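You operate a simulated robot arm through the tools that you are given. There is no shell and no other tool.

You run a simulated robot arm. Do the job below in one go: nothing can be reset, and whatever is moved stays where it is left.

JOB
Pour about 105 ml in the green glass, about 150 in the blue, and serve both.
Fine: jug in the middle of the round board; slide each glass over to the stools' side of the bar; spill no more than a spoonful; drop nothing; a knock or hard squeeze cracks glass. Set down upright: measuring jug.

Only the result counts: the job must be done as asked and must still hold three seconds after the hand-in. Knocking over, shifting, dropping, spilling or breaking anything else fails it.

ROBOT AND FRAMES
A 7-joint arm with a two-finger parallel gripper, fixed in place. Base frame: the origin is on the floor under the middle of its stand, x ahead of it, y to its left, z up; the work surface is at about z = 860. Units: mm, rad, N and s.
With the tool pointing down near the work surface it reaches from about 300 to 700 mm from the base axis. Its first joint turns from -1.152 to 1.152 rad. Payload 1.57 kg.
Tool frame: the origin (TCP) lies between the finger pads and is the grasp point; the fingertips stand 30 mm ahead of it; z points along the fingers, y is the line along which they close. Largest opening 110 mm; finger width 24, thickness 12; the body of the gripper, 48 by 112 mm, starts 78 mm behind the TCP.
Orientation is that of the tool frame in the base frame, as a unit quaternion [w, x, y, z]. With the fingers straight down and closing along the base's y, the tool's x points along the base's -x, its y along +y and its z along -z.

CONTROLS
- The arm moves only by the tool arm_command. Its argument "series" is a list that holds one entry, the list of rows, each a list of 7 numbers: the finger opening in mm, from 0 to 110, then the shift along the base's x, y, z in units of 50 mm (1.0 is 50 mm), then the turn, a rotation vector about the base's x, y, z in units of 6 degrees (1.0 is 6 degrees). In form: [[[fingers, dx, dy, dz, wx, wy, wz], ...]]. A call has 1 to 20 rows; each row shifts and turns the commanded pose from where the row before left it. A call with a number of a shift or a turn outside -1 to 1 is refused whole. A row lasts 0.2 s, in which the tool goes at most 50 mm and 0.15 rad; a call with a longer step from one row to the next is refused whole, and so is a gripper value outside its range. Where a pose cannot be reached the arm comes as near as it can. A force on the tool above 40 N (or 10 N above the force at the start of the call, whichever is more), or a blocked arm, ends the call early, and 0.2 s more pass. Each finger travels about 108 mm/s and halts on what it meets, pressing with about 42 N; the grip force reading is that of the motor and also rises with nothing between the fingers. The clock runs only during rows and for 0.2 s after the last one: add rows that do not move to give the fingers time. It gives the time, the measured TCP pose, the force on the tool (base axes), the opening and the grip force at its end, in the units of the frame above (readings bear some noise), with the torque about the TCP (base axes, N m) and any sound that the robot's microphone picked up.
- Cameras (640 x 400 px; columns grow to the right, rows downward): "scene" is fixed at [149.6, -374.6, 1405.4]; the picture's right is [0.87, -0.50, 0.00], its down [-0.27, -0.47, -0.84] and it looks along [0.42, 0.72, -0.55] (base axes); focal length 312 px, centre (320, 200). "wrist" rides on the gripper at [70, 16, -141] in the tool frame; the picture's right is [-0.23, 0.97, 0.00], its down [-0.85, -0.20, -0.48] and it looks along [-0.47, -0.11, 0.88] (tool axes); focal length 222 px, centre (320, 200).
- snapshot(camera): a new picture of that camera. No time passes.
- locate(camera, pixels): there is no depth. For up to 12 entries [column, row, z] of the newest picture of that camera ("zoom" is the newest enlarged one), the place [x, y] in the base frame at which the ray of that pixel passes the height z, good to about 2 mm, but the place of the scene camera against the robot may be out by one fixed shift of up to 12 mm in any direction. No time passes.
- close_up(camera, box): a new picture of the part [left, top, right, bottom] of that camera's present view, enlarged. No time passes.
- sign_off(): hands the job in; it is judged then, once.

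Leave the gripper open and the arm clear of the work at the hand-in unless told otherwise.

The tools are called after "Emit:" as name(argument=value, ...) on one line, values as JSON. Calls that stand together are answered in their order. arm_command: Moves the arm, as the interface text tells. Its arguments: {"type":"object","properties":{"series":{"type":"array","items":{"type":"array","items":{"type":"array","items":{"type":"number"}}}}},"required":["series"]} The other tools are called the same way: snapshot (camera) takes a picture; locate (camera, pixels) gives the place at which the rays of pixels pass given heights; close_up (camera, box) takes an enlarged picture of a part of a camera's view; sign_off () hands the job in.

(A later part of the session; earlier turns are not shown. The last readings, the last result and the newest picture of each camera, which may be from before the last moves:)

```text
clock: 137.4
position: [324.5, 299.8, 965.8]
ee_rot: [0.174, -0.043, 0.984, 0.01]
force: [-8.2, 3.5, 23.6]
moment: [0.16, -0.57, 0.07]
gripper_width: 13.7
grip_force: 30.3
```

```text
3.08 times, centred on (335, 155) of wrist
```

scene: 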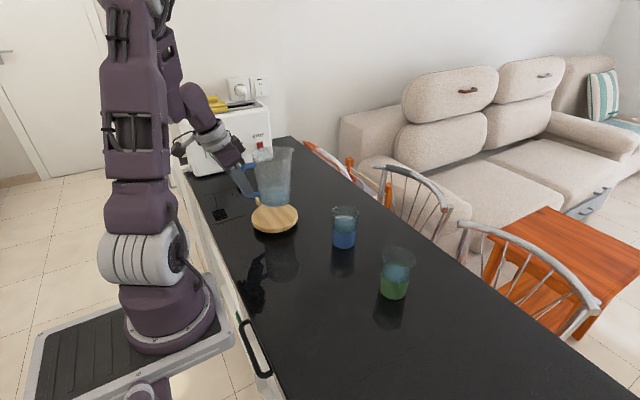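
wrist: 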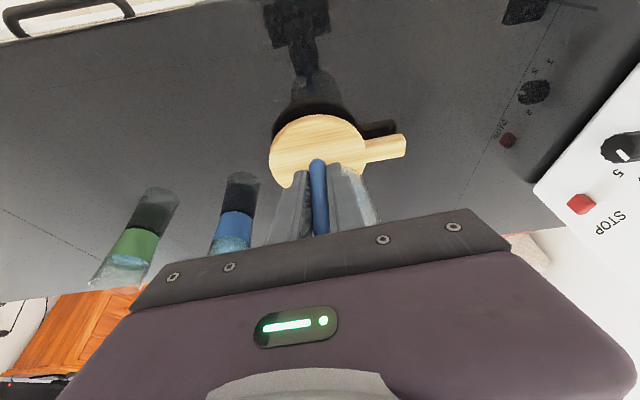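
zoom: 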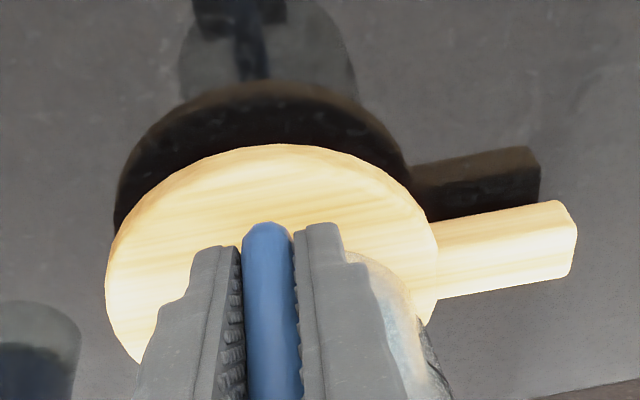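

The force reads +23.6 N: the jug's base is already touching, so the board's top is at about z≈887 (it stands raised on feet, as its dark reflection shows). I ease up 8 mm right away and recompute the board's centre with the right height.

Emit:
arm_command(series=[[[0, 0, 0, 0.08, 0, 0, 0], [0, 0, 0, 0.08, 0, 0, 0], [0, 0, 0, 0, 0, 0, 0]]])

Emit:
snapshot(camera="wrist")

Emit:
close_up(camera="wrist", box=[240, 90, 430, 220])

Emit:
snapshot(camera="scene")

Emit:
locate(camera="scene", pixels=[[251.8, 217.2, 886], [297.8, 214.25, 886], [278.75, 202.3, 886], [272, 228.8, 886]])

```text
clock: 138.2
position: [325.5, 299.4, 973.3]
ee_rot: [0.174, -0.043, 0.984, 0.009]
force: [-0.5, -0.1, -1.7]
moment: [-0.04, 0.17, -0.02]
gripper_width: 13.7
grip_force: 30.5
```

```text
taken
```

wrist: 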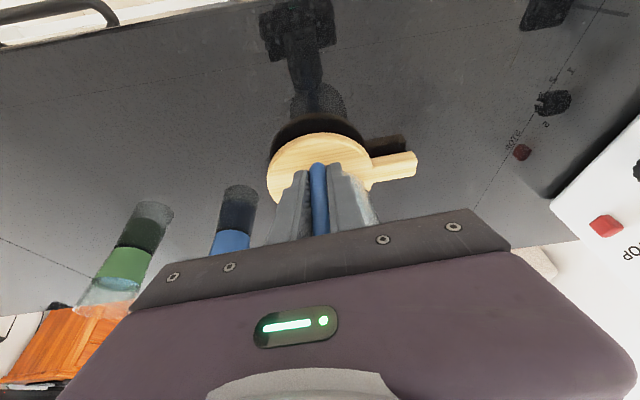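

```text
3.08 times, centred on (335, 155) of wrist
```

zoom: 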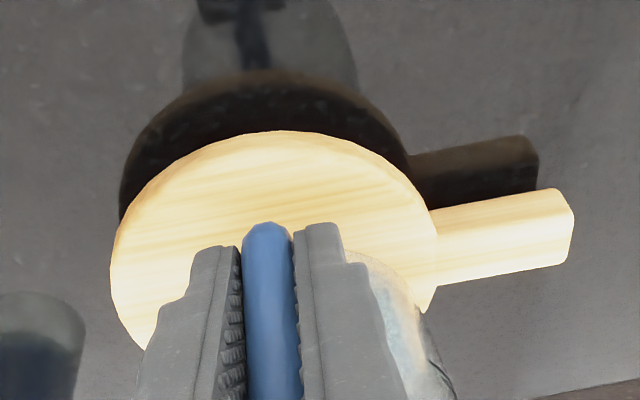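

```text
taken
```

scene: 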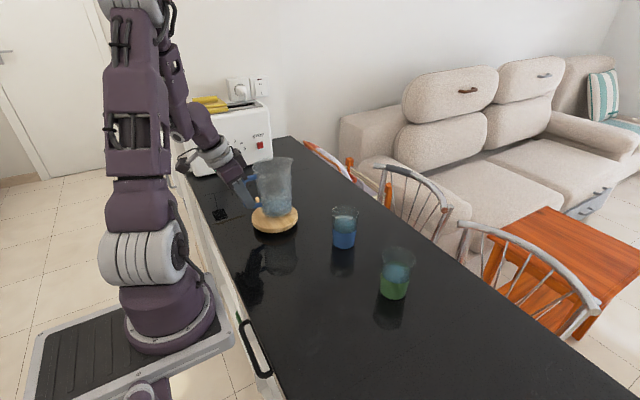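

```text
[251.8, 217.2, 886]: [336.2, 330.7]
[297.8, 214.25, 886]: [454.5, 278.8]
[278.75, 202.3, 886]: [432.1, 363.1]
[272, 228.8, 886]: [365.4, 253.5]
```

Lifted clear again (force back to about −1.7 N). I'll locate the board's top edge points with height 886 in this wrist view.

Emit:
locate(camera="wrist", pixels=[[268.0, 176.1, 886], [322.0, 135.5, 886], [281.0, 154.0, 886], [361.0, 149.5, 886], [373.0, 174.5, 886], [296.5, 141.5, 886], [377.0, 184.0, 886]])

Emit:
close_up(camera="scene", box=[240, 185, 310, 245])

```text
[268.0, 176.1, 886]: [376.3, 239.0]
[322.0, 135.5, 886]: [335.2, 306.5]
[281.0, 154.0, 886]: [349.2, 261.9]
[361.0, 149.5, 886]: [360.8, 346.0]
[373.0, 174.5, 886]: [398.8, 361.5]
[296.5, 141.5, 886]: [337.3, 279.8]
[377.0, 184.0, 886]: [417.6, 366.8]
```

```text
6.67 times, centred on (275, 215) of scene
```

zoom: 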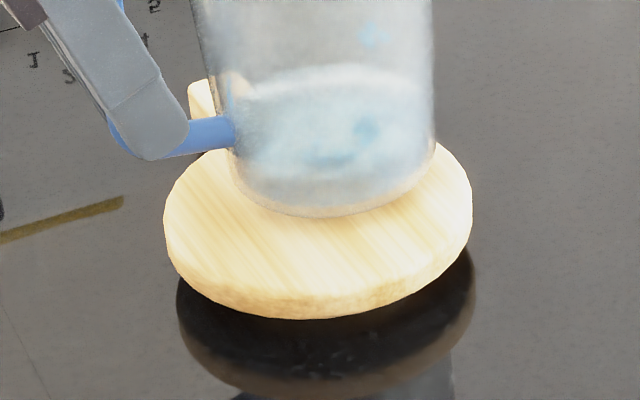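

The board's top works out at z≈885 and its centre at about (402.5,299.5). To place the jug right I want to cross-check where the jug's base really is; I'll locate its base points in the scene view at matching heights.

Emit:
locate(camera="scene", pixels=[[297.5, 316.25, 860], [273.8, 207.95, 934], [273.8, 207.95, 931], [277, 219.4, 885], [277, 217.55, 893], [275, 215.5, 885], [343.5, 248.5, 860], [394, 299.8, 860], [345.3, 212.3, 958], [398.8, 257.5, 958]])

Emit:
close_up(camera="scene", box=[250, 150, 310, 240])

```text
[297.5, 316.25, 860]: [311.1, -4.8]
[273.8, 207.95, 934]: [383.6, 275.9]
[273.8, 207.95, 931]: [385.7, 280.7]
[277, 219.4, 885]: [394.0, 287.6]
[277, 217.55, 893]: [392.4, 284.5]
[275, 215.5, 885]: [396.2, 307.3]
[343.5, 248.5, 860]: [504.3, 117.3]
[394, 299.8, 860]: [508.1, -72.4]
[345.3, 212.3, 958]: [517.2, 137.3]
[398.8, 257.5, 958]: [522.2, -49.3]
```

```text
4.44 times, centred on (280, 195) of scene
```

zoom: 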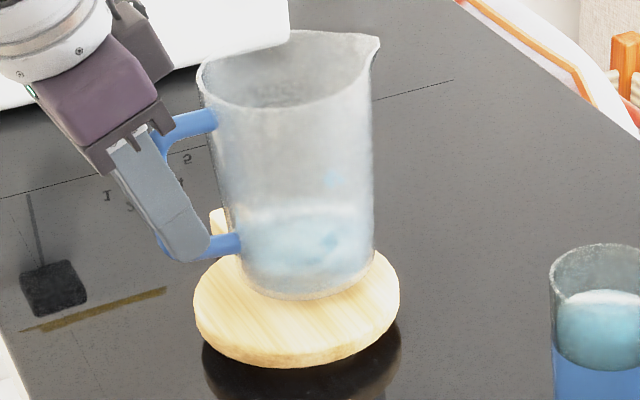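

After the touch, the handle's lower end shifted by ~3 px in the wrist view, so the jug has pivoted back about 4° in the grip. I correct that by tilting the tool 4° forward, and shift (−6.7,−7.2) mm to line the jug's axis up with the board's centre, staying ~9 mm above it.

Emit:
arm_command(series=[[[0, -0.04, -0.05, 0.04, -0.0145, 0.166, 0], [0, -0.04, -0.05, 0, -0.0145, 0.166, 0], [0, -0.034, -0.044, 0, -0.0145, 0.166, 0], [0, -0.02, 0, 0, -0.0145, 0.166, 0], [0, 0, 0, 0, 0, 0, 0], [0, 0, 0, 0, 0, 0, 0]]])

Emit:
close_up(camera="scene", box=[250, 150, 310, 240])

Emit:
close_up(camera="scene", box=[240, 185, 310, 245])

```text
clock: 139.6
position: [318.0, 292.1, 974.9]
ee_rot: [0.14, -0.042, 0.989, 0.007]
force: [-0.3, 0.7, -2.5]
moment: [-0.04, 0.15, 0.0]
gripper_width: 13.8
grip_force: 30.0
```

```text
4.44 times, centred on (280, 195) of scene
```

zoom: 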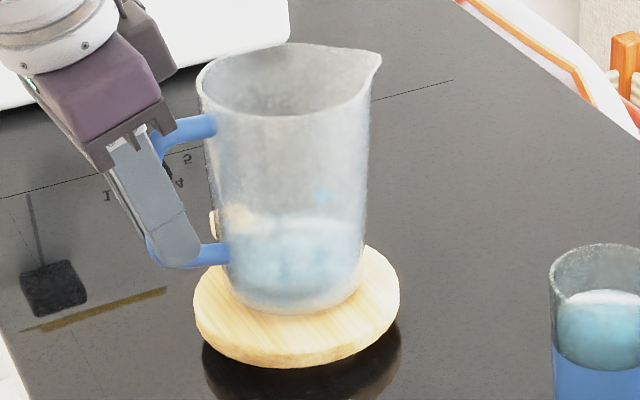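

```text
6.67 times, centred on (275, 215) of scene
```

zoom: 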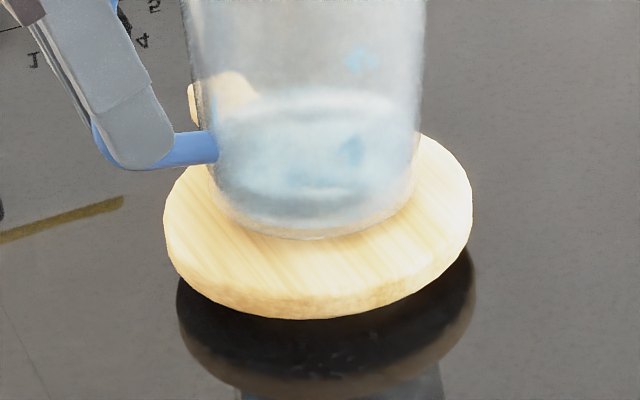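

Now the jug stands upright above the board and its base outline is nearly concentric with it (base front at px (273.8,220.7), expected ~(275,224) once down). I make a small correction and lower 6 mm.

Emit:
arm_command(series=[[[0, 0.03, -0.06, -0.04, 0, 0, 0], [0, 0, 0, -0.04, 0, 0, 0], [0, 0, 0, -0.04, 0, 0, 0], [0, 0, 0, 0, 0, 0, 0]]])

Emit:
arm_command(series=[[[0, 0, 0, -0.03, 0, 0, 0], [0, 0, 0, 0, 0, 0, 0]]])

```text
clock: 140.6
position: [318.8, 290.6, 970.1]
ee_rot: [0.139, -0.042, 0.989, 0.008]
force: [-2.7, -0.1, 10.9]
moment: [0.04, -1.12, 0.01]
gripper_width: 13.7
grip_force: 30.2
```

```text
clock: 141.2
position: [319.5, 289.3, 968.4]
ee_rot: [0.14, -0.043, 0.989, 0.008]
force: [-5.6, 0.1, 12.1]
moment: [0.07, -1.07, 0.09]
gripper_width: 13.8
grip_force: 30.4
```

Contact: +11 N with torque −1.1 N·m, meaning the spout side of the base touched first. Going down gently now presses the base flat. I continue in 1.5 mm steps.

Emit:
arm_command(series=[[[0, 0, 0, -0.03, 0, 0, 0], [0, 0, 0, 0, 0, 0, 0]]])

Emit:
arm_command(series=[[[0, 0, 0, -0.03, 0, 0, 0], [0, 0, 0, 0, 0, 0, 0]]])

Emit:
close_up(camera="scene", box=[240, 185, 310, 245])

```text
clock: 141.8
position: [319.8, 289.4, 966.5]
ee_rot: [0.14, -0.043, 0.989, 0.008]
force: [-5.6, 0.6, 14.8]
moment: [-0.12, -1.18, 0.02]
gripper_width: 13.7
grip_force: 30.5
```

```text
clock: 142.4
position: [320.3, 289.9, 964.7]
ee_rot: [0.14, -0.042, 0.989, 0.008]
force: [-7.6, 1.2, 23.5]
moment: [-0.17, -0.86, 0.03]
gripper_width: 14.1
grip_force: 30.2
```

```text
6.67 times, centred on (275, 215) of scene
```

zoom: 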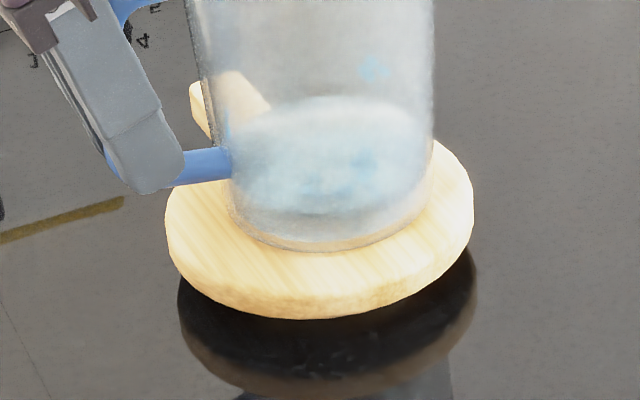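

The base now sits flat (contact centre near the middle), but it slid a few mm: about (7,6) mm off the board's centre. I lift 5 mm, shift by (−7.5,−6) mm and set it down again gently.

Emit:
arm_command(series=[[[0, 0, 0, 0.05, 0, 0, 0], [0, 0, 0, 0.06, 0, 0, 0], [0, -0.075, -0.06, 0, 0, 0, 0], [0, -0.075, -0.06, 0, 0, 0, 0], [0, 0, 0, 0, 0, 0, 0]]])

Emit:
close_up(camera="scene", box=[240, 185, 310, 245])

```text
clock: 143.6
position: [312.1, 284.7, 970.0]
ee_rot: [0.14, -0.043, 0.989, 0.008]
force: [-0.2, -0.2, -2.2]
moment: [-0.01, 0.14, -0.02]
gripper_width: 13.6
grip_force: 30.2
```

```text
6.67 times, centred on (275, 215) of scene
```

zoom: 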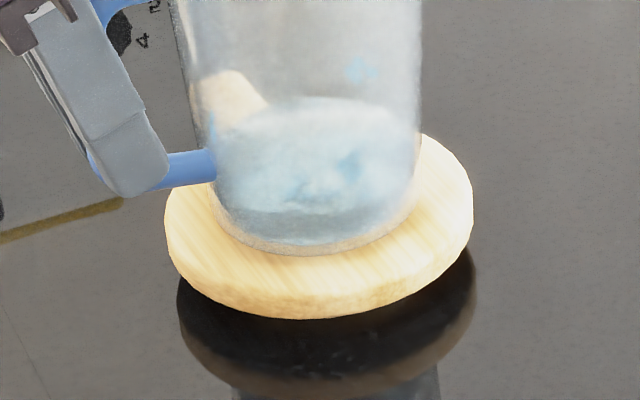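

The base is now concentric with the board (front at px (274.4,223), ~4 mm up). I lower in small steps until light contact.

Emit:
arm_command(series=[[[0, 0, 0, -0.03, 0, 0, 0], [0, 0, 0, -0.03, 0, 0, 0], [0, 0, 0, 0, 0, 0, 0]]])

Emit:
arm_command(series=[[[0, 0, 0, -0.02, 0, 0, 0], [0, 0, 0, 0, 0, 0, 0]]])

```text
clock: 144.4
position: [313.2, 283.2, 968.1]
ee_rot: [0.14, -0.043, 0.989, 0.008]
force: [0.0, -0.4, -3.2]
moment: [-0.02, 0.18, 0.0]
gripper_width: 13.8
grip_force: 29.9
```

```text
clock: 145.0
position: [311.7, 282.8, 966.4]
ee_rot: [0.139, -0.042, 0.989, 0.008]
force: [-0.3, 0.0, -2.5]
moment: [0.01, 0.17, -0.01]
gripper_width: 13.9
grip_force: 30.2
```

No contact yet at z=966.4. I keep going down in 1 mm steps.

Emit:
arm_command(series=[[[0, 0, 0, -0.02, 0, 0, 0], [0, 0, 0, 0, 0, 0, 0]]])

Emit:
arm_command(series=[[[0, 0, 0, -0.02, 0, 0, 0], [0, 0, 0, 0, 0, 0, 0]]])

```text
clock: 145.6
position: [312.9, 284.5, 965.3]
ee_rot: [0.14, -0.042, 0.989, 0.007]
force: [-2.5, 0.0, 10.1]
moment: [-0.2, -0.39, -0.04]
gripper_width: 13.8
grip_force: 30.1
```

```text
clock: 146.2
position: [312.9, 283.7, 965.3]
ee_rot: [0.141, -0.042, 0.989, 0.009]
force: [-3.6, -0.6, 22.8]
moment: [-0.15, -0.95, 0.03]
gripper_width: 13.6
grip_force: 30.6
```

The jug rests on the board (+23 N). I ease up about 1.2 mm to take off the pressure, then open the fingers gradually.

Emit:
arm_command(series=[[[0, 0, 0, 0.024, 0, 0, 0], [0, 0, 0, 0, 0, 0, 0]]])

Emit:
close_up(camera="scene", box=[240, 170, 310, 245])

```text
clock: 146.8
position: [312.3, 284.4, 965.8]
ee_rot: [0.138, -0.042, 0.989, 0.006]
force: [0.4, 1.6, -0.7]
moment: [0.05, 0.08, 0.01]
gripper_width: 13.9
grip_force: 30.1
```

```text
5.33 times, centred on (275, 208) of scene
```

zoom: 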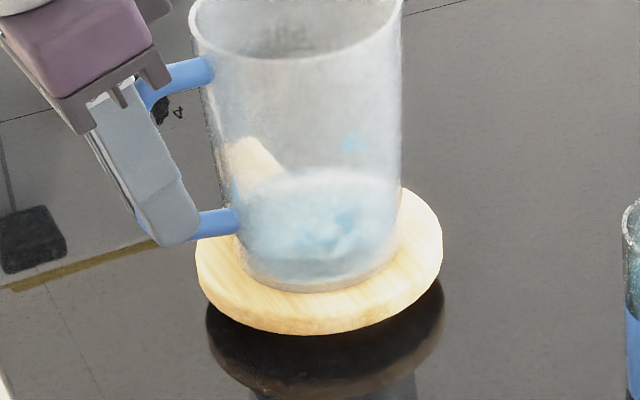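

Force is near zero and the jug's base is centred on the board in the picture. I open the fingers slowly.

Emit:
arm_command(series=[[[16, 0, 0, 0, 0, 0, 0], [20, 0, 0, 0, 0, 0, 0], [28, 0, 0, 0, 0, 0, 0], [45, 0, 0, 0, 0, 0, 0], [70, 0, 0, 0, 0, 0, 0], [90, 0, 0, 0, 0, 0, 0], [90, 0, 0, 0, 0, 0, 0]]])

Emit:
snapshot(camera="scene")

Emit:
close_up(camera="scene", box=[240, 150, 320, 245])

Emit:
snapshot(camera="wrist")

```text
clock: 148.4
position: [312.1, 283.2, 965.3]
ee_rot: [0.141, -0.042, 0.989, 0.007]
force: [-0.5, 0.5, -0.4]
moment: [-0.03, -0.01, -0.03]
gripper_width: 89.6
grip_force: 0.0
```

```text
taken
```

scene: 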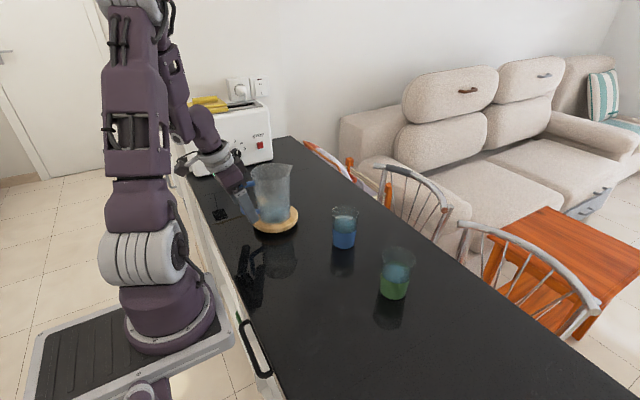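

```text
4.21 times, centred on (280, 198) of scene
```

zoom: 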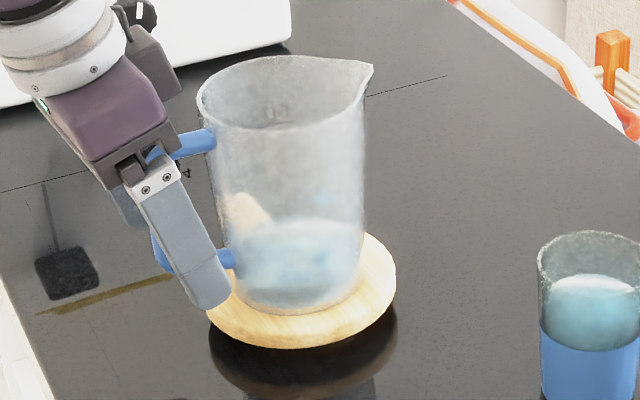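

```text
taken
```

wrist: 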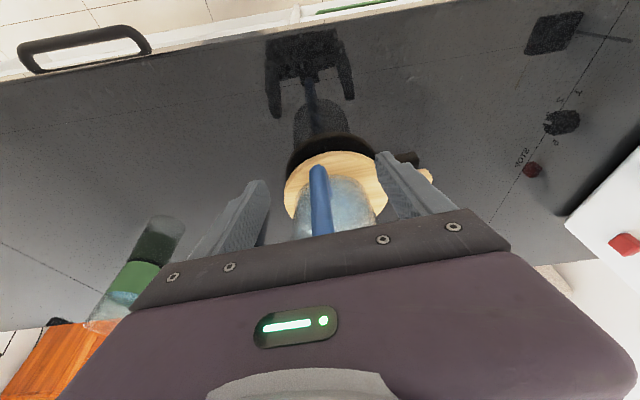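

The jug stands free and upright on the board. I retract along the tool axis, up and back, keeping the handle between the open fingers.

Emit:
arm_command(series=[[[90, -0.06, -0.005, 0.2, 0, 0, 0], [90, -0.116, -0.01, 0.4, 0, 0, 0], [90, -0.145, -0.013, 0.5, 0, 0, 0], [90, -0.145, -0.013, 0.5, 0, 0, 0], [90, -0.145, -0.013, 0.5, 0, 0, 0], [90, -0.1, -0.01, 0.4, 0, 0, 0], [90, 0, 0, 0.4, 0, 0, 0], [90, 0, 0, 0, 0, 0, 0]]])

Emit:
snapshot(camera="scene")

Emit:
close_up(camera="scene", box=[240, 160, 320, 245])

Emit:
snapshot(camera="wrist")

```text
clock: 150.2
position: [277.7, 280.7, 1110.3]
ee_rot: [0.14, -0.042, 0.989, 0.008]
force: [-1.1, 0.1, 0.2]
moment: [0.02, 0.0, -0.05]
gripper_width: 89.7
grip_force: 0.1
```

```text
taken
```

scene: 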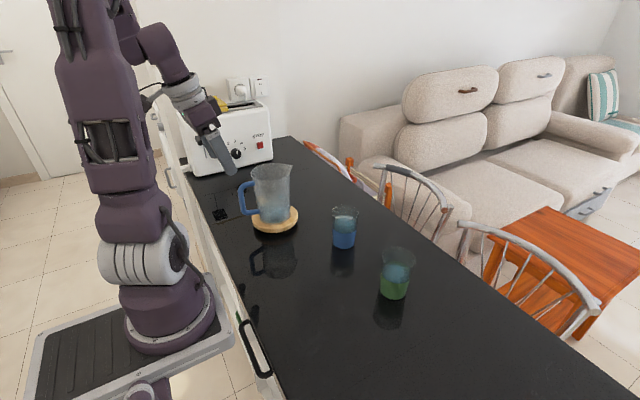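

```text
4.71 times, centred on (280, 202) of scene
```

zoom: 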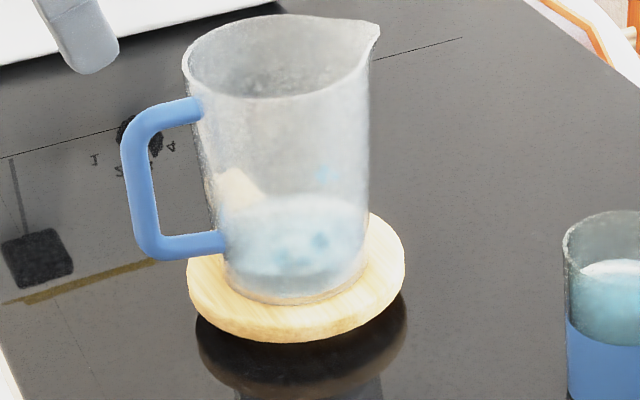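

```text
taken
```

wrist: 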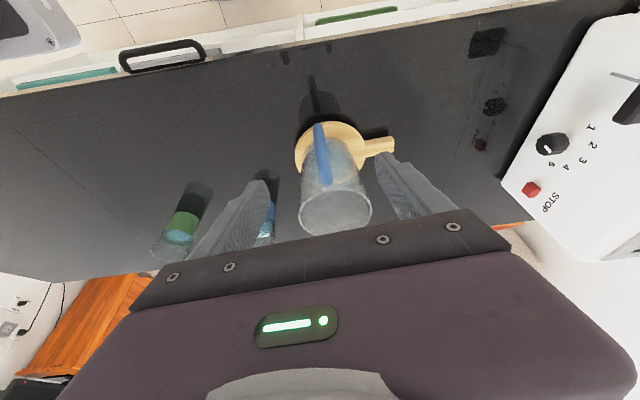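

The jug stands centred and upright on the board. Next, sliding the glasses: I'll use the two fingertips, 34 mm apart and tilted outward so they touch low on the glass (about 15 mm above the bar), and push along +x to about x=645 (edge at ~725). First I move high to a place behind the blue glass, turning the tool to point straight along +x.

Emit:
arm_command(series=[[[60, 0, 0, 0.2, 0, 0, -0.4], [34, 0.3, -0.3, 0, 0, 0, -0.433], [34, 0.55, -0.55, 0, 0, 0, 0], [34, 0.55, -0.55, 0, 0, 0, 0], [34, 0.55, -0.55, 0, 0, 0, 0], [34, 0.55, -0.55, 0, 0, 0, 0], [34, 0.55, -0.55, 0, 0, 0, 0], [34, 0, 0, 0, 0, 0, 0]]])

Emit:
snapshot(camera="wrist")

Emit:
close_up(camera="scene", box=[300, 180, 440, 320])

```text
clock: 152.0
position: [429.5, 127.6, 1120.9]
ee_rot: [0.14, 0.0, 0.99, 0.001]
force: [0.1, -0.6, 0.0]
moment: [0.01, -0.03, 0.03]
gripper_width: 34.0
grip_force: 0.1
```

```text
taken
```

wrist: 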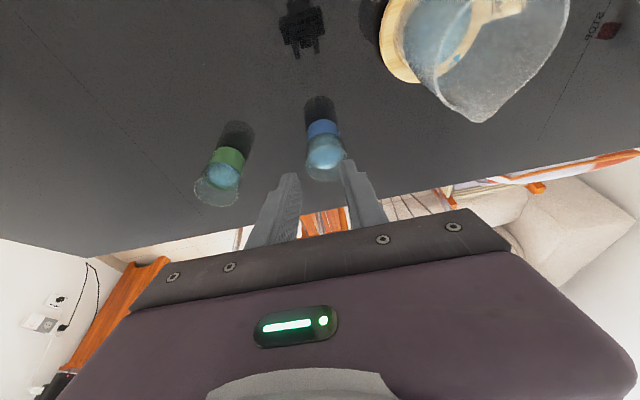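

```text
2.86 times, centred on (370, 250) of scene
```

zoom: 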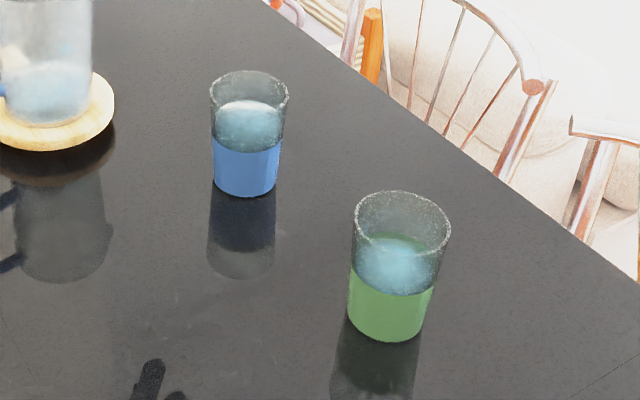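

A clear view. I'll zoom on both glasses with the wrist camera and locate their rims, bases and the bar's far edge.

Emit:
close_up(camera="wrist", box=[180, 90, 360, 215])

Emit:
locate(camera="wrist", pixels=[[150, 246, 860], [210, 235, 860], [440, 192, 860], [530, 174, 860], [600, 160, 860], [322, 119.5, 860], [327, 165, 958], [218, 193, 958]])

```text
3.20 times, centred on (270, 152) of wrist
```

zoom: 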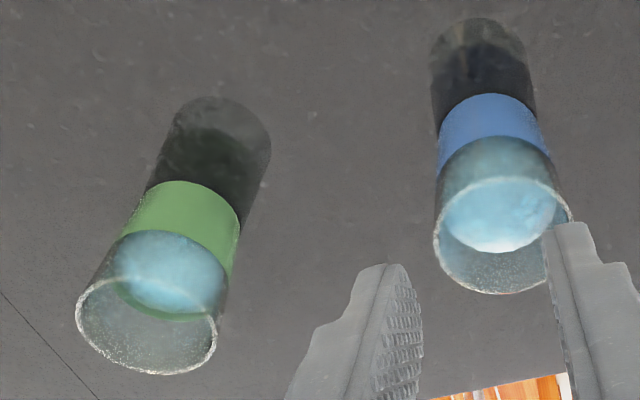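

```text
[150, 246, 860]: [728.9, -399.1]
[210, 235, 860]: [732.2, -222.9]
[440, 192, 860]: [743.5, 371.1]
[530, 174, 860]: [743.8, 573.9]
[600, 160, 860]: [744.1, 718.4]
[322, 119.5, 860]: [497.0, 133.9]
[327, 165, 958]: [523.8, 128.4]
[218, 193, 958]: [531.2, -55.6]
```

Blue is centred at about (522,128), green at (528,-57.5), the bar's far edge at x≈735. I now descend behind the blue glass (TCP x=430, ~40 mm free gap) to z≈900, fingertips ~8 mm above the bar.

Emit:
arm_command(series=[[[34, 0, 0, -0.7, 0, 0, 0], [34, 0, 0, -0.9, 0, 0, 0], [34, 0, 0, -0.9, 0, 0, 0], [34, 0, 0, -0.9, 0, 0, 0], [34, 0, 0, -0.6, 0, 0, 0], [34, 0, 0, -0.42, 0, 0, 0], [34, 0, 0, 0, 0, 0, 0]]])

Emit:
snapshot(camera="wrist")

Emit:
close_up(camera="scene", box=[270, 150, 410, 270])

```text
clock: 153.6
position: [430.4, 127.1, 899.8]
ee_rot: [0.14, 0.001, 0.99, 0.001]
force: [-0.8, 0.3, -0.1]
moment: [0.0, 0.0, 0.01]
gripper_width: 34.0
grip_force: 0.2
```

```text
taken
```

wrist: 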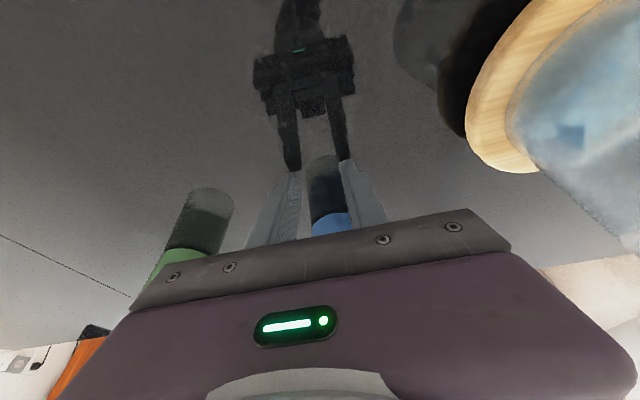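

```text
3.33 times, centred on (340, 210) of scene
```

zoom: 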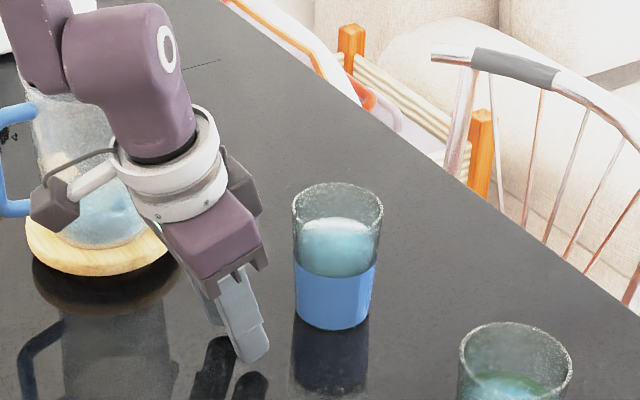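

Fingers straddle the blue glass's centre line. I approach 35 mm at 25 mm/s, leaving about 13 mm gap.

Emit:
arm_command(series=[[[34, 0.1, 0.003, 0, 0, 0, 0], [34, 0.1, 0.003, 0, 0, 0, 0], [34, 0.1, 0.003, 0, 0, 0, 0], [34, 0.1, 0.003, 0, 0, 0, 0], [34, 0.1, 0.003, 0, 0, 0, 0], [34, 0.1, 0.003, 0, 0, 0, 0], [34, 0.1, 0, 0, 0, 0, 0], [34, 0, 0, 0, 0, 0, 0]]])

Emit:
snapshot(camera="wrist")

Emit:
close_up(camera="scene", box=[300, 180, 380, 260])

```text
clock: 155.4
position: [464.2, 128.7, 899.4]
ee_rot: [0.141, 0.0, 0.99, 0.002]
force: [0.0, 0.4, -0.8]
moment: [0.0, -0.01, -0.03]
gripper_width: 34.1
grip_force: 0.1
```

```text
taken
```

wrist: 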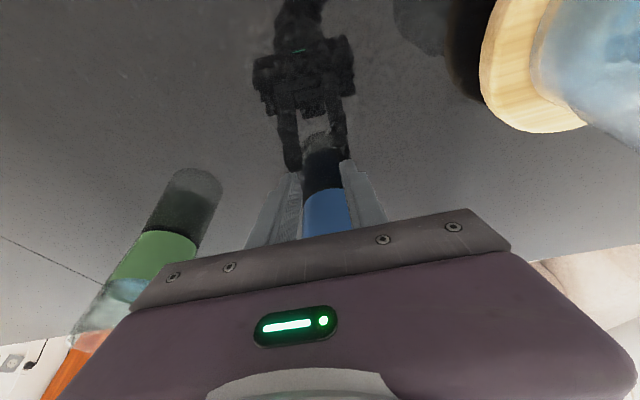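

```text
5.00 times, centred on (340, 220) of scene
```

zoom: 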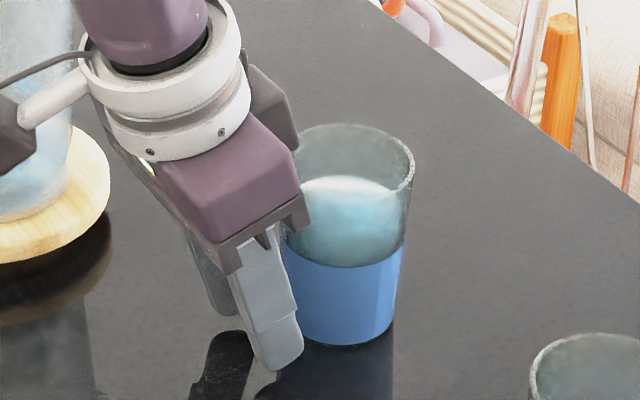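

About 13 mm of gap remain; the gripper body stays above and behind the rim. I creep forward at 7 mm/s until contact.

Emit:
arm_command(series=[[[34, 0.03, 0, 0, 0, 0, 0], [34, 0.03, 0, 0, 0, 0, 0], [34, 0.03, 0, 0, 0, 0, 0], [34, 0.03, 0, 0, 0, 0, 0], [34, 0.03, 0, 0, 0, 0, 0], [34, 0.03, 0, 0, 0, 0, 0], [34, 0.03, 0, 0, 0, 0, 0], [34, 0.03, 0, 0, 0, 0, 0], [34, 0.03, 0, 0, 0, 0, 0], [34, 0.03, 0, 0, 0, 0, 0]]])

Emit:
snapshot(camera="wrist")

Emit:
close_up(camera="scene", box=[300, 180, 380, 260])

```text
clock: 157.6
position: [479.4, 127.9, 899.6]
ee_rot: [0.139, 0.001, 0.99, 0.002]
force: [-0.6, 0.5, 1.1]
moment: [0.05, 0.05, 0.02]
gripper_width: 34.3
grip_force: 0.2
```

```text
taken
```

wrist: 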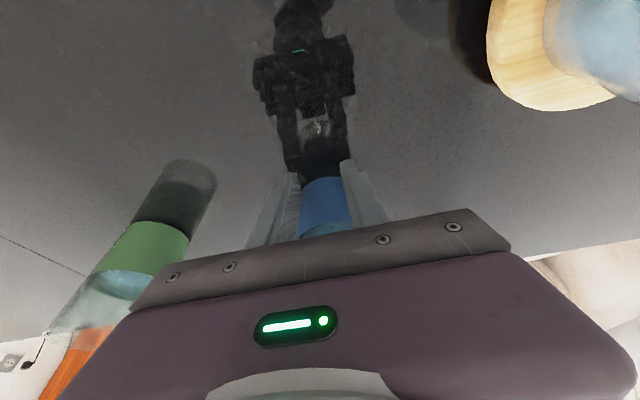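

```text
5.00 times, centred on (340, 220) of scene
```

zoom: 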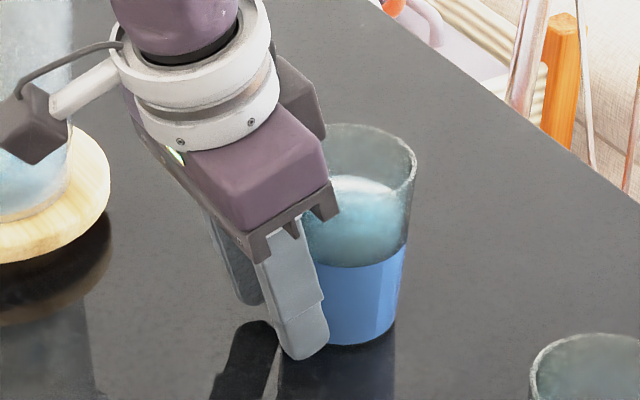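

The glass has just begun to move with the fingers (force stays near zero). I push on gently along +x, up to 20 mm/s, for about 65 mm, then check.

Emit:
arm_command(series=[[[34, 0.04, 0, 0, 0, 0, 0], [34, 0.05, 0, 0, 0, 0, 0], [34, 0.06, 0, 0, 0, 0, 0], [34, 0.07, 0, 0, 0, 0, 0], [34, 0.08, 0, 0, 0, 0, 0], [34, 0.08, 0, 0, 0, 0, 0], [34, 0.08, 0, 0, 0, 0, 0], [34, 0.08, 0, 0, 0, 0, 0], [34, 0.08, 0, 0, 0, 0, 0], [34, 0.08, 0, 0, 0, 0, 0], [34, 0.08, 0, 0, 0, 0, 0], [34, 0.08, 0, 0, 0, 0, 0], [34, 0.08, 0, 0, 0, 0, 0], [34, 0.08, 0, 0, 0, 0, 0], [34, 0.08, 0, 0, 0, 0, 0], [34, 0.07, 0, 0, 0, 0, 0], [34, 0.06, 0, 0, 0, 0, 0], [34, 0.04, 0, 0, 0, 0, 0], [34, 0.02, 0, 0, 0, 0, 0]]])

Emit:
snapshot(camera="wrist")

Emit:
close_up(camera="scene", box=[300, 160, 420, 270])

```text
clock: 161.6
position: [544.3, 126.9, 900.5]
ee_rot: [0.14, 0.0, 0.99, 0.002]
force: [-1.3, 0.3, 0.0]
moment: [0.02, 0.04, 0.04]
gripper_width: 34.5
grip_force: 0.0
```

```text
taken
```

wrist: 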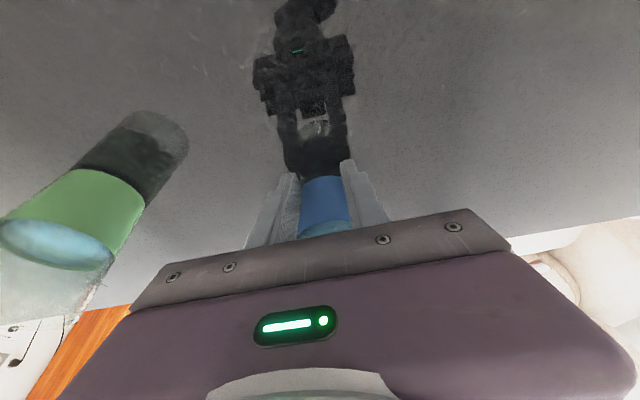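

```text
3.64 times, centred on (360, 215) of scene
```

zoom: 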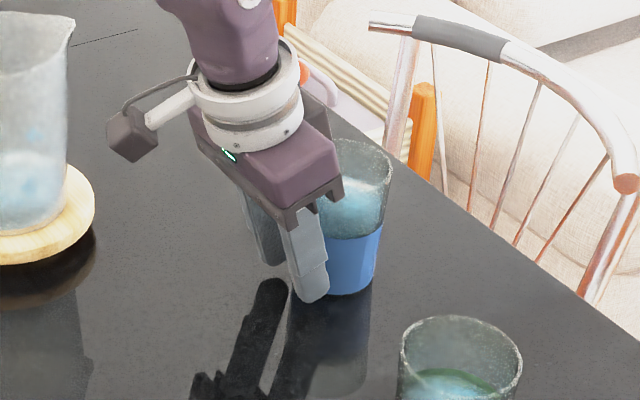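

The blue glass slides upright with the fingers (force −1.3 N). I push another 60 mm to bring it to about x=648.

Emit:
arm_command(series=[[[34, 0.04, 0, 0, 0, 0, 0], [34, 0.06, 0, 0, 0, 0, 0], [34, 0.07, 0, 0, 0, 0, 0], [34, 0.08, 0, 0, 0, 0, 0], [34, 0.08, 0, 0, 0, 0, 0], [34, 0.08, 0, 0, 0, 0, 0], [34, 0.08, 0, 0, 0, 0, 0], [34, 0.08, 0, 0, 0, 0, 0], [34, 0.08, 0, 0, 0, 0, 0], [34, 0.08, 0, 0, 0, 0, 0], [34, 0.08, 0, 0, 0, 0, 0], [34, 0.08, 0, 0, 0, 0, 0], [34, 0.08, 0, 0, 0, 0, 0], [34, 0.08, 0, 0, 0, 0, 0], [34, 0.07, 0, 0, 0, 0, 0], [34, 0.06, 0, 0, 0, 0, 0], [34, 0.04, 0, 0, 0, 0, 0], [34, 0.02, 0, 0, 0, 0, 0], [34, 0, 0, 0, 0, 0, 0]]])

Emit:
snapshot(camera="scene")

Emit:
close_up(camera="scene", box=[320, 150, 440, 260])

```text
clock: 165.6
position: [606.3, 128.3, 900.4]
ee_rot: [0.141, 0.001, 0.99, 0.002]
force: [-1.8, 0.4, 0.2]
moment: [0.03, 0.01, 0.01]
gripper_width: 34.7
grip_force: 0.2
```

```text
taken
```

scene: 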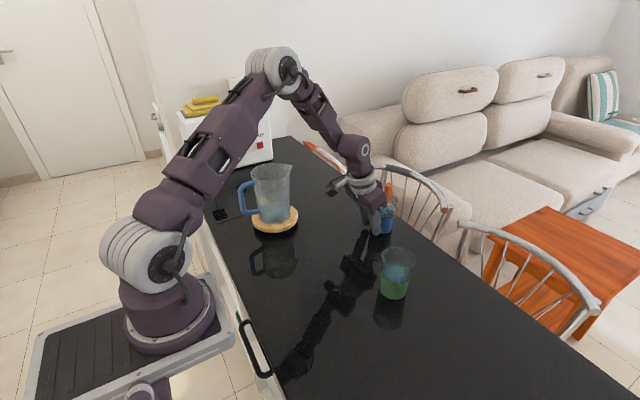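

```text
3.64 times, centred on (380, 205) of scene
```

zoom: 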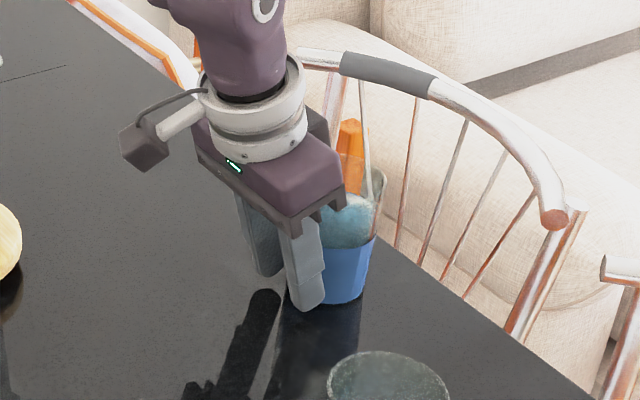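

The blue glass is now at about x=650, 85 mm from the edge. I back the fingers straight off, rise, and move over to behind the green glass.

Emit:
arm_command(series=[[[34, -0.05, 0, 0, 0, 0, 0], [34, -0.2, 0, 0, 0, 0, 0], [34, -0.5, 0, 0, 0, 0, 0], [34, -0.6, 0, 0, 0, 0, 0], [34, -0.4, 0, 0.6, 0, 0, 0], [34, 0, 0, 0.9, 0, 0, 0], [34, 0, 0, 0.9, 0, 0, 0], [34, 0, 0, 0.8, 0, 0, 0], [34, -0.3, -0.7, 0, 0, 0, 0], [34, -0.4, -0.8, 0, 0, 0, 0], [34, -0.4, -0.8, 0, 0, 0, 0], [34, -0.3, -0.8, 0, 0, 0, 0], [34, -0.2, -0.61, 0, 0, 0, 0], [34, 0, 0, 0, 0, 0, 0]]])

Emit:
snapshot(camera="wrist")

Emit:
close_up(camera="scene", box=[320, 150, 440, 260])

```text
clock: 168.6
position: [438.3, -57.5, 1061.0]
ee_rot: [0.14, 0.001, 0.99, 0.002]
force: [0.5, -0.1, -1.0]
moment: [0.0, 0.02, 0.03]
gripper_width: 33.9
grip_force: 0.0
```

```text
taken
```

wrist: 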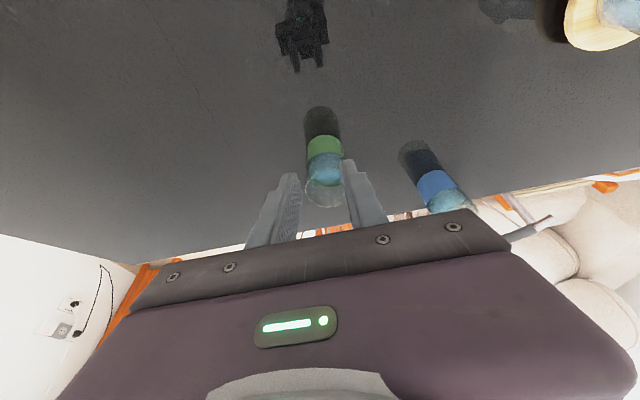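

```text
3.64 times, centred on (380, 205) of scene
```

zoom: 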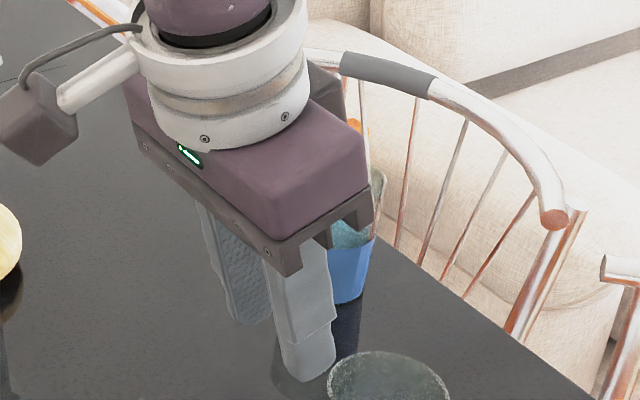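

Blue stands upright at its new place. The green glass is ahead at (325,165) in the wrist view; I locate it again for alignment.

Emit:
close_up(camera="wrist", box=[280, 95, 370, 215])

Emit:
locate(camera="wrist", pixels=[[323, 136.5, 860], [325, 189, 958], [305, 185, 958], [343, 183, 958], [441, 200, 958], [440, 172, 860]])

```text
3.33 times, centred on (325, 155) of wrist
```

zoom: 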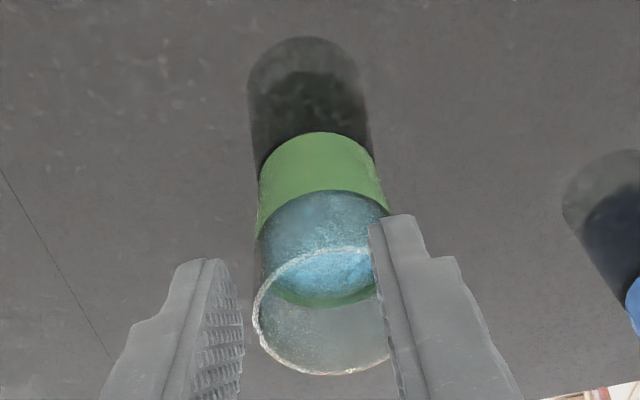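

```text
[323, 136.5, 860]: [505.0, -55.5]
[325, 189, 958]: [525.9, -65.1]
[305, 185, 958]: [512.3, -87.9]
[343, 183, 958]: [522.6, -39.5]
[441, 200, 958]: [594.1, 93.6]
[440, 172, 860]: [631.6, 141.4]
```

Green is at about (529,-56.5). I shift 1 mm and descend to z≈900 behind it.

Emit:
arm_command(series=[[[34, 0, 0.02, -0.7, 0, 0, 0], [34, 0, 0, -0.9, 0, 0, 0], [34, 0, 0, -0.8, 0, 0, 0], [34, 0, 0, -0.5, 0, 0, 0], [34, 0, 0, -0.32, 0, 0, 0], [34, 0, 0, 0, 0, 0, 0]]])

Emit:
arm_command(series=[[[34, 0.1, 0, 0, 0, 0, 0], [34, 0.1, 0, 0, 0, 0, 0], [34, 0.1, 0, 0, 0, 0, 0], [34, 0.1, 0, 0, 0, 0, 0], [34, 0.1, 0, 0, 0, 0, 0], [34, 0.08, 0, 0, 0, 0, 0], [34, 0, 0, 0, 0, 0, 0]]])

Emit:
snapshot(camera="wrist")

Emit:
close_up(camera="scene", box=[330, 200, 450, 310])

```text
clock: 170.0
position: [437.5, -55.4, 898.5]
ee_rot: [0.14, 0.001, 0.99, 0.001]
force: [0.5, 0.9, 0.0]
moment: [-0.01, -0.03, 0.01]
gripper_width: 34.1
grip_force: 0.1
```

```text
clock: 171.6
position: [466.1, -55.9, 897.1]
ee_rot: [0.141, 0.001, 0.99, 0.001]
force: [0.3, -0.4, 1.1]
moment: [0.02, 0.0, 0.01]
gripper_width: 34.0
grip_force: 0.0
```

```text
taken
```

wrist: 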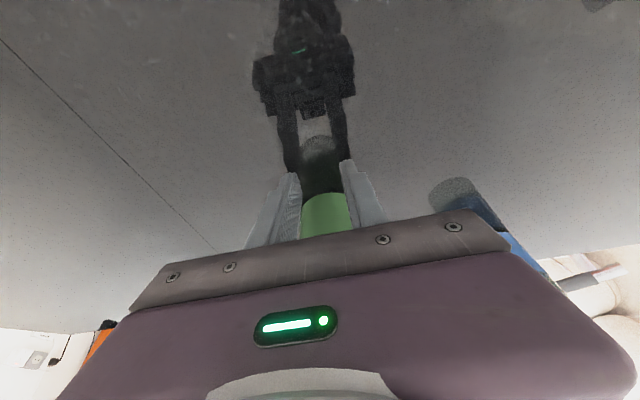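

```text
3.64 times, centred on (390, 255) of scene
```

zoom: 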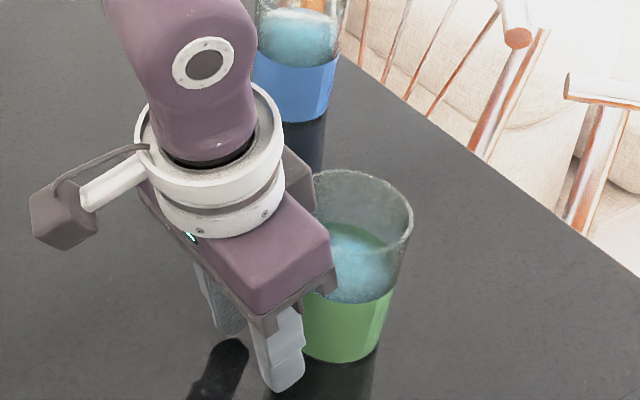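

Aligned; about 18 mm to go. I creep forward at 7 mm/s until contact (raising 2 mm for clearance).

Emit:
arm_command(series=[[[34, 0.03, 0, 0.04, 0, 0, 0], [34, 0.03, 0, 0, 0, 0, 0], [34, 0.03, 0, 0, 0, 0, 0], [34, 0.03, 0, 0, 0, 0, 0], [34, 0.03, 0, 0, 0, 0, 0], [34, 0.03, 0, 0, 0, 0, 0], [34, 0.03, 0, 0, 0, 0, 0], [34, 0.03, 0, 0, 0, 0, 0], [34, 0.03, 0, 0, 0, 0, 0], [34, 0.03, 0, 0, 0, 0, 0], [34, 0.03, 0, 0, 0, 0, 0], [34, 0.03, 0, 0, 0, 0, 0], [34, 0.03, 0, 0, 0, 0, 0], [34, 0.03, 0, 0, 0, 0, 0]]])

Emit:
snapshot(camera="wrist")

Emit:
close_up(camera="scene", box=[330, 200, 450, 310])

```text
clock: 174.6
position: [488.7, -55.0, 900.4]
ee_rot: [0.14, 0.001, 0.99, 0.002]
force: [-1.6, -0.6, 1.3]
moment: [-0.01, 0.04, -0.04]
gripper_width: 34.4
grip_force: 0.1
```

```text
taken
```

wrist: 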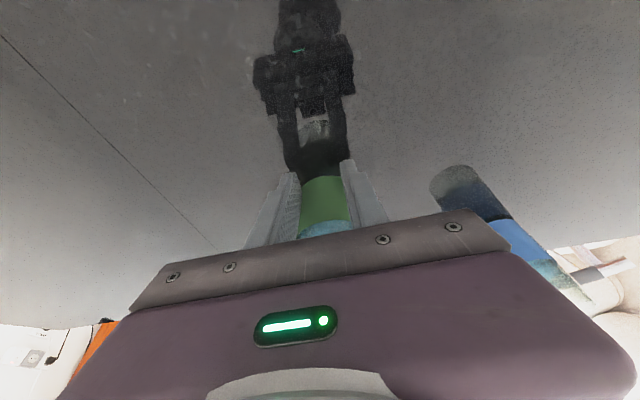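

```text
3.64 times, centred on (390, 255) of scene
```

zoom: 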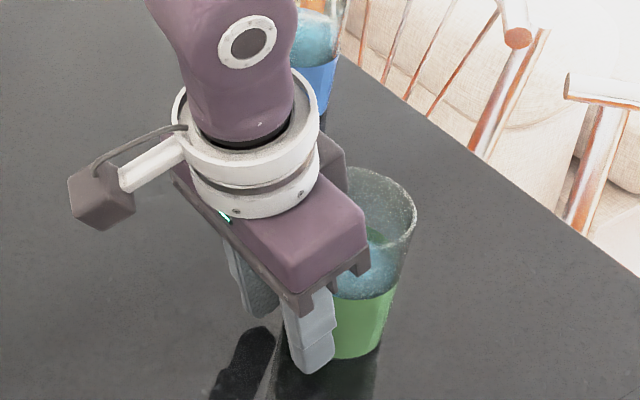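

Contact made (−1.6 N). I push the green glass along +x in the same gentle way, first about 60 mm.

Emit:
arm_command(series=[[[34, 0.04, 0, 0, 0, 0, 0], [34, 0.05, 0, 0, 0, 0, 0], [34, 0.06, 0, 0, 0, 0, 0], [34, 0.07, 0, 0, 0, 0, 0], [34, 0.08, 0, 0, 0, 0, 0], [34, 0.08, 0, 0, 0, 0, 0], [34, 0.08, 0, 0, 0, 0, 0], [34, 0.08, 0, 0, 0, 0, 0], [34, 0.08, 0, 0, 0, 0, 0], [34, 0.08, 0, 0, 0, 0, 0], [34, 0.08, 0, 0, 0, 0, 0], [34, 0.08, 0, 0, 0, 0, 0], [34, 0.08, 0, 0, 0, 0, 0], [34, 0.08, 0, 0, 0, 0, 0], [34, 0.07, 0, 0, 0, 0, 0], [34, 0.06, 0, 0, 0, 0, 0], [34, 0.04, 0, 0, 0, 0, 0], [34, 0.02, 0, 0, 0, 0, 0]]])

Emit:
close_up(camera="scene", box=[340, 180, 480, 310])

Emit:
snapshot(camera="wrist")

```text
clock: 178.4
position: [548.7, -54.9, 900.6]
ee_rot: [0.14, 0.001, 0.99, 0.002]
force: [-2.3, -0.2, 0.2]
moment: [0.01, 0.02, 0.03]
gripper_width: 34.6
grip_force: 0.3
```

```text
3.08 times, centred on (410, 245) of scene
```

zoom: 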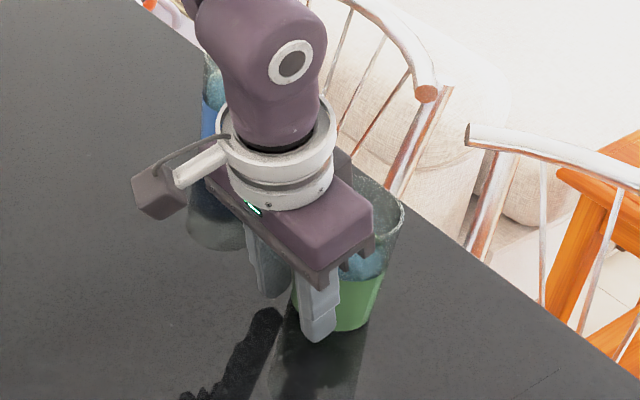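

```text
taken
```

wrist: 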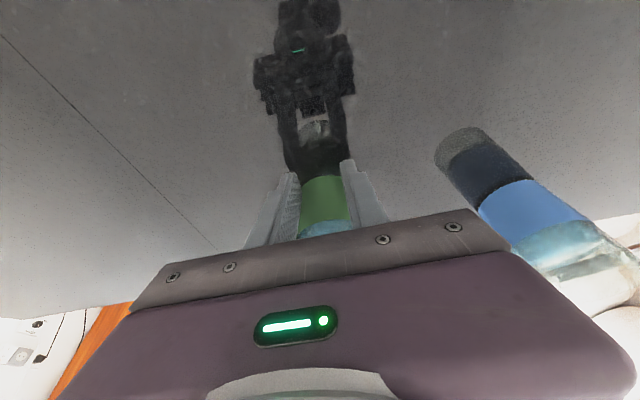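

The green glass moves along upright and centred. Another 57 mm to finish at about x=650.

Emit:
arm_command(series=[[[34, 0.04, 0, 0, 0, 0, 0], [34, 0.06, 0, 0, 0, 0, 0], [34, 0.07, 0, 0, 0, 0, 0], [34, 0.08, 0, 0, 0, 0, 0], [34, 0.08, 0, 0, 0, 0, 0], [34, 0.08, 0, 0, 0, 0, 0], [34, 0.08, 0, 0, 0, 0, 0], [34, 0.08, 0, 0, 0, 0, 0], [34, 0.08, 0, 0, 0, 0, 0], [34, 0.08, 0, 0, 0, 0, 0], [34, 0.08, 0, 0, 0, 0, 0], [34, 0.08, 0, 0, 0, 0, 0], [34, 0.08, 0, 0, 0, 0, 0], [34, 0.07, 0, 0, 0, 0, 0], [34, 0.06, 0, 0, 0, 0, 0], [34, 0.04, 0, 0, 0, 0, 0], [34, 0.02, 0, 0, 0, 0, 0], [34, 0, 0, 0, 0, 0, 0]]])

Emit:
close_up(camera="scene", box=[340, 170, 480, 310])

```text
clock: 182.2
position: [607.1, -55.3, 901.0]
ee_rot: [0.14, 0.0, 0.99, 0.001]
force: [-1.0, -0.5, 0.3]
moment: [-0.02, 0.01, 0.02]
gripper_width: 34.2
grip_force: 0.1
```

```text
2.86 times, centred on (410, 240) of scene
```

zoom: 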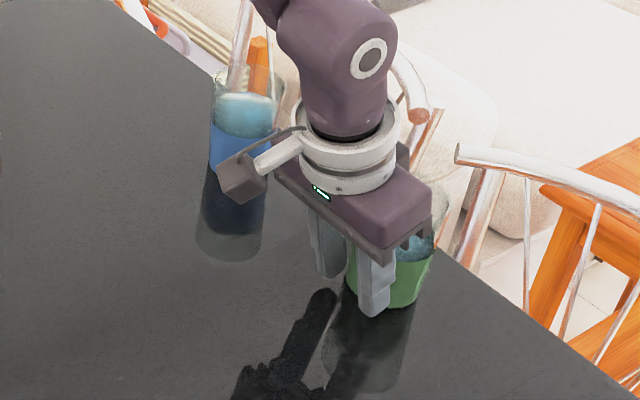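

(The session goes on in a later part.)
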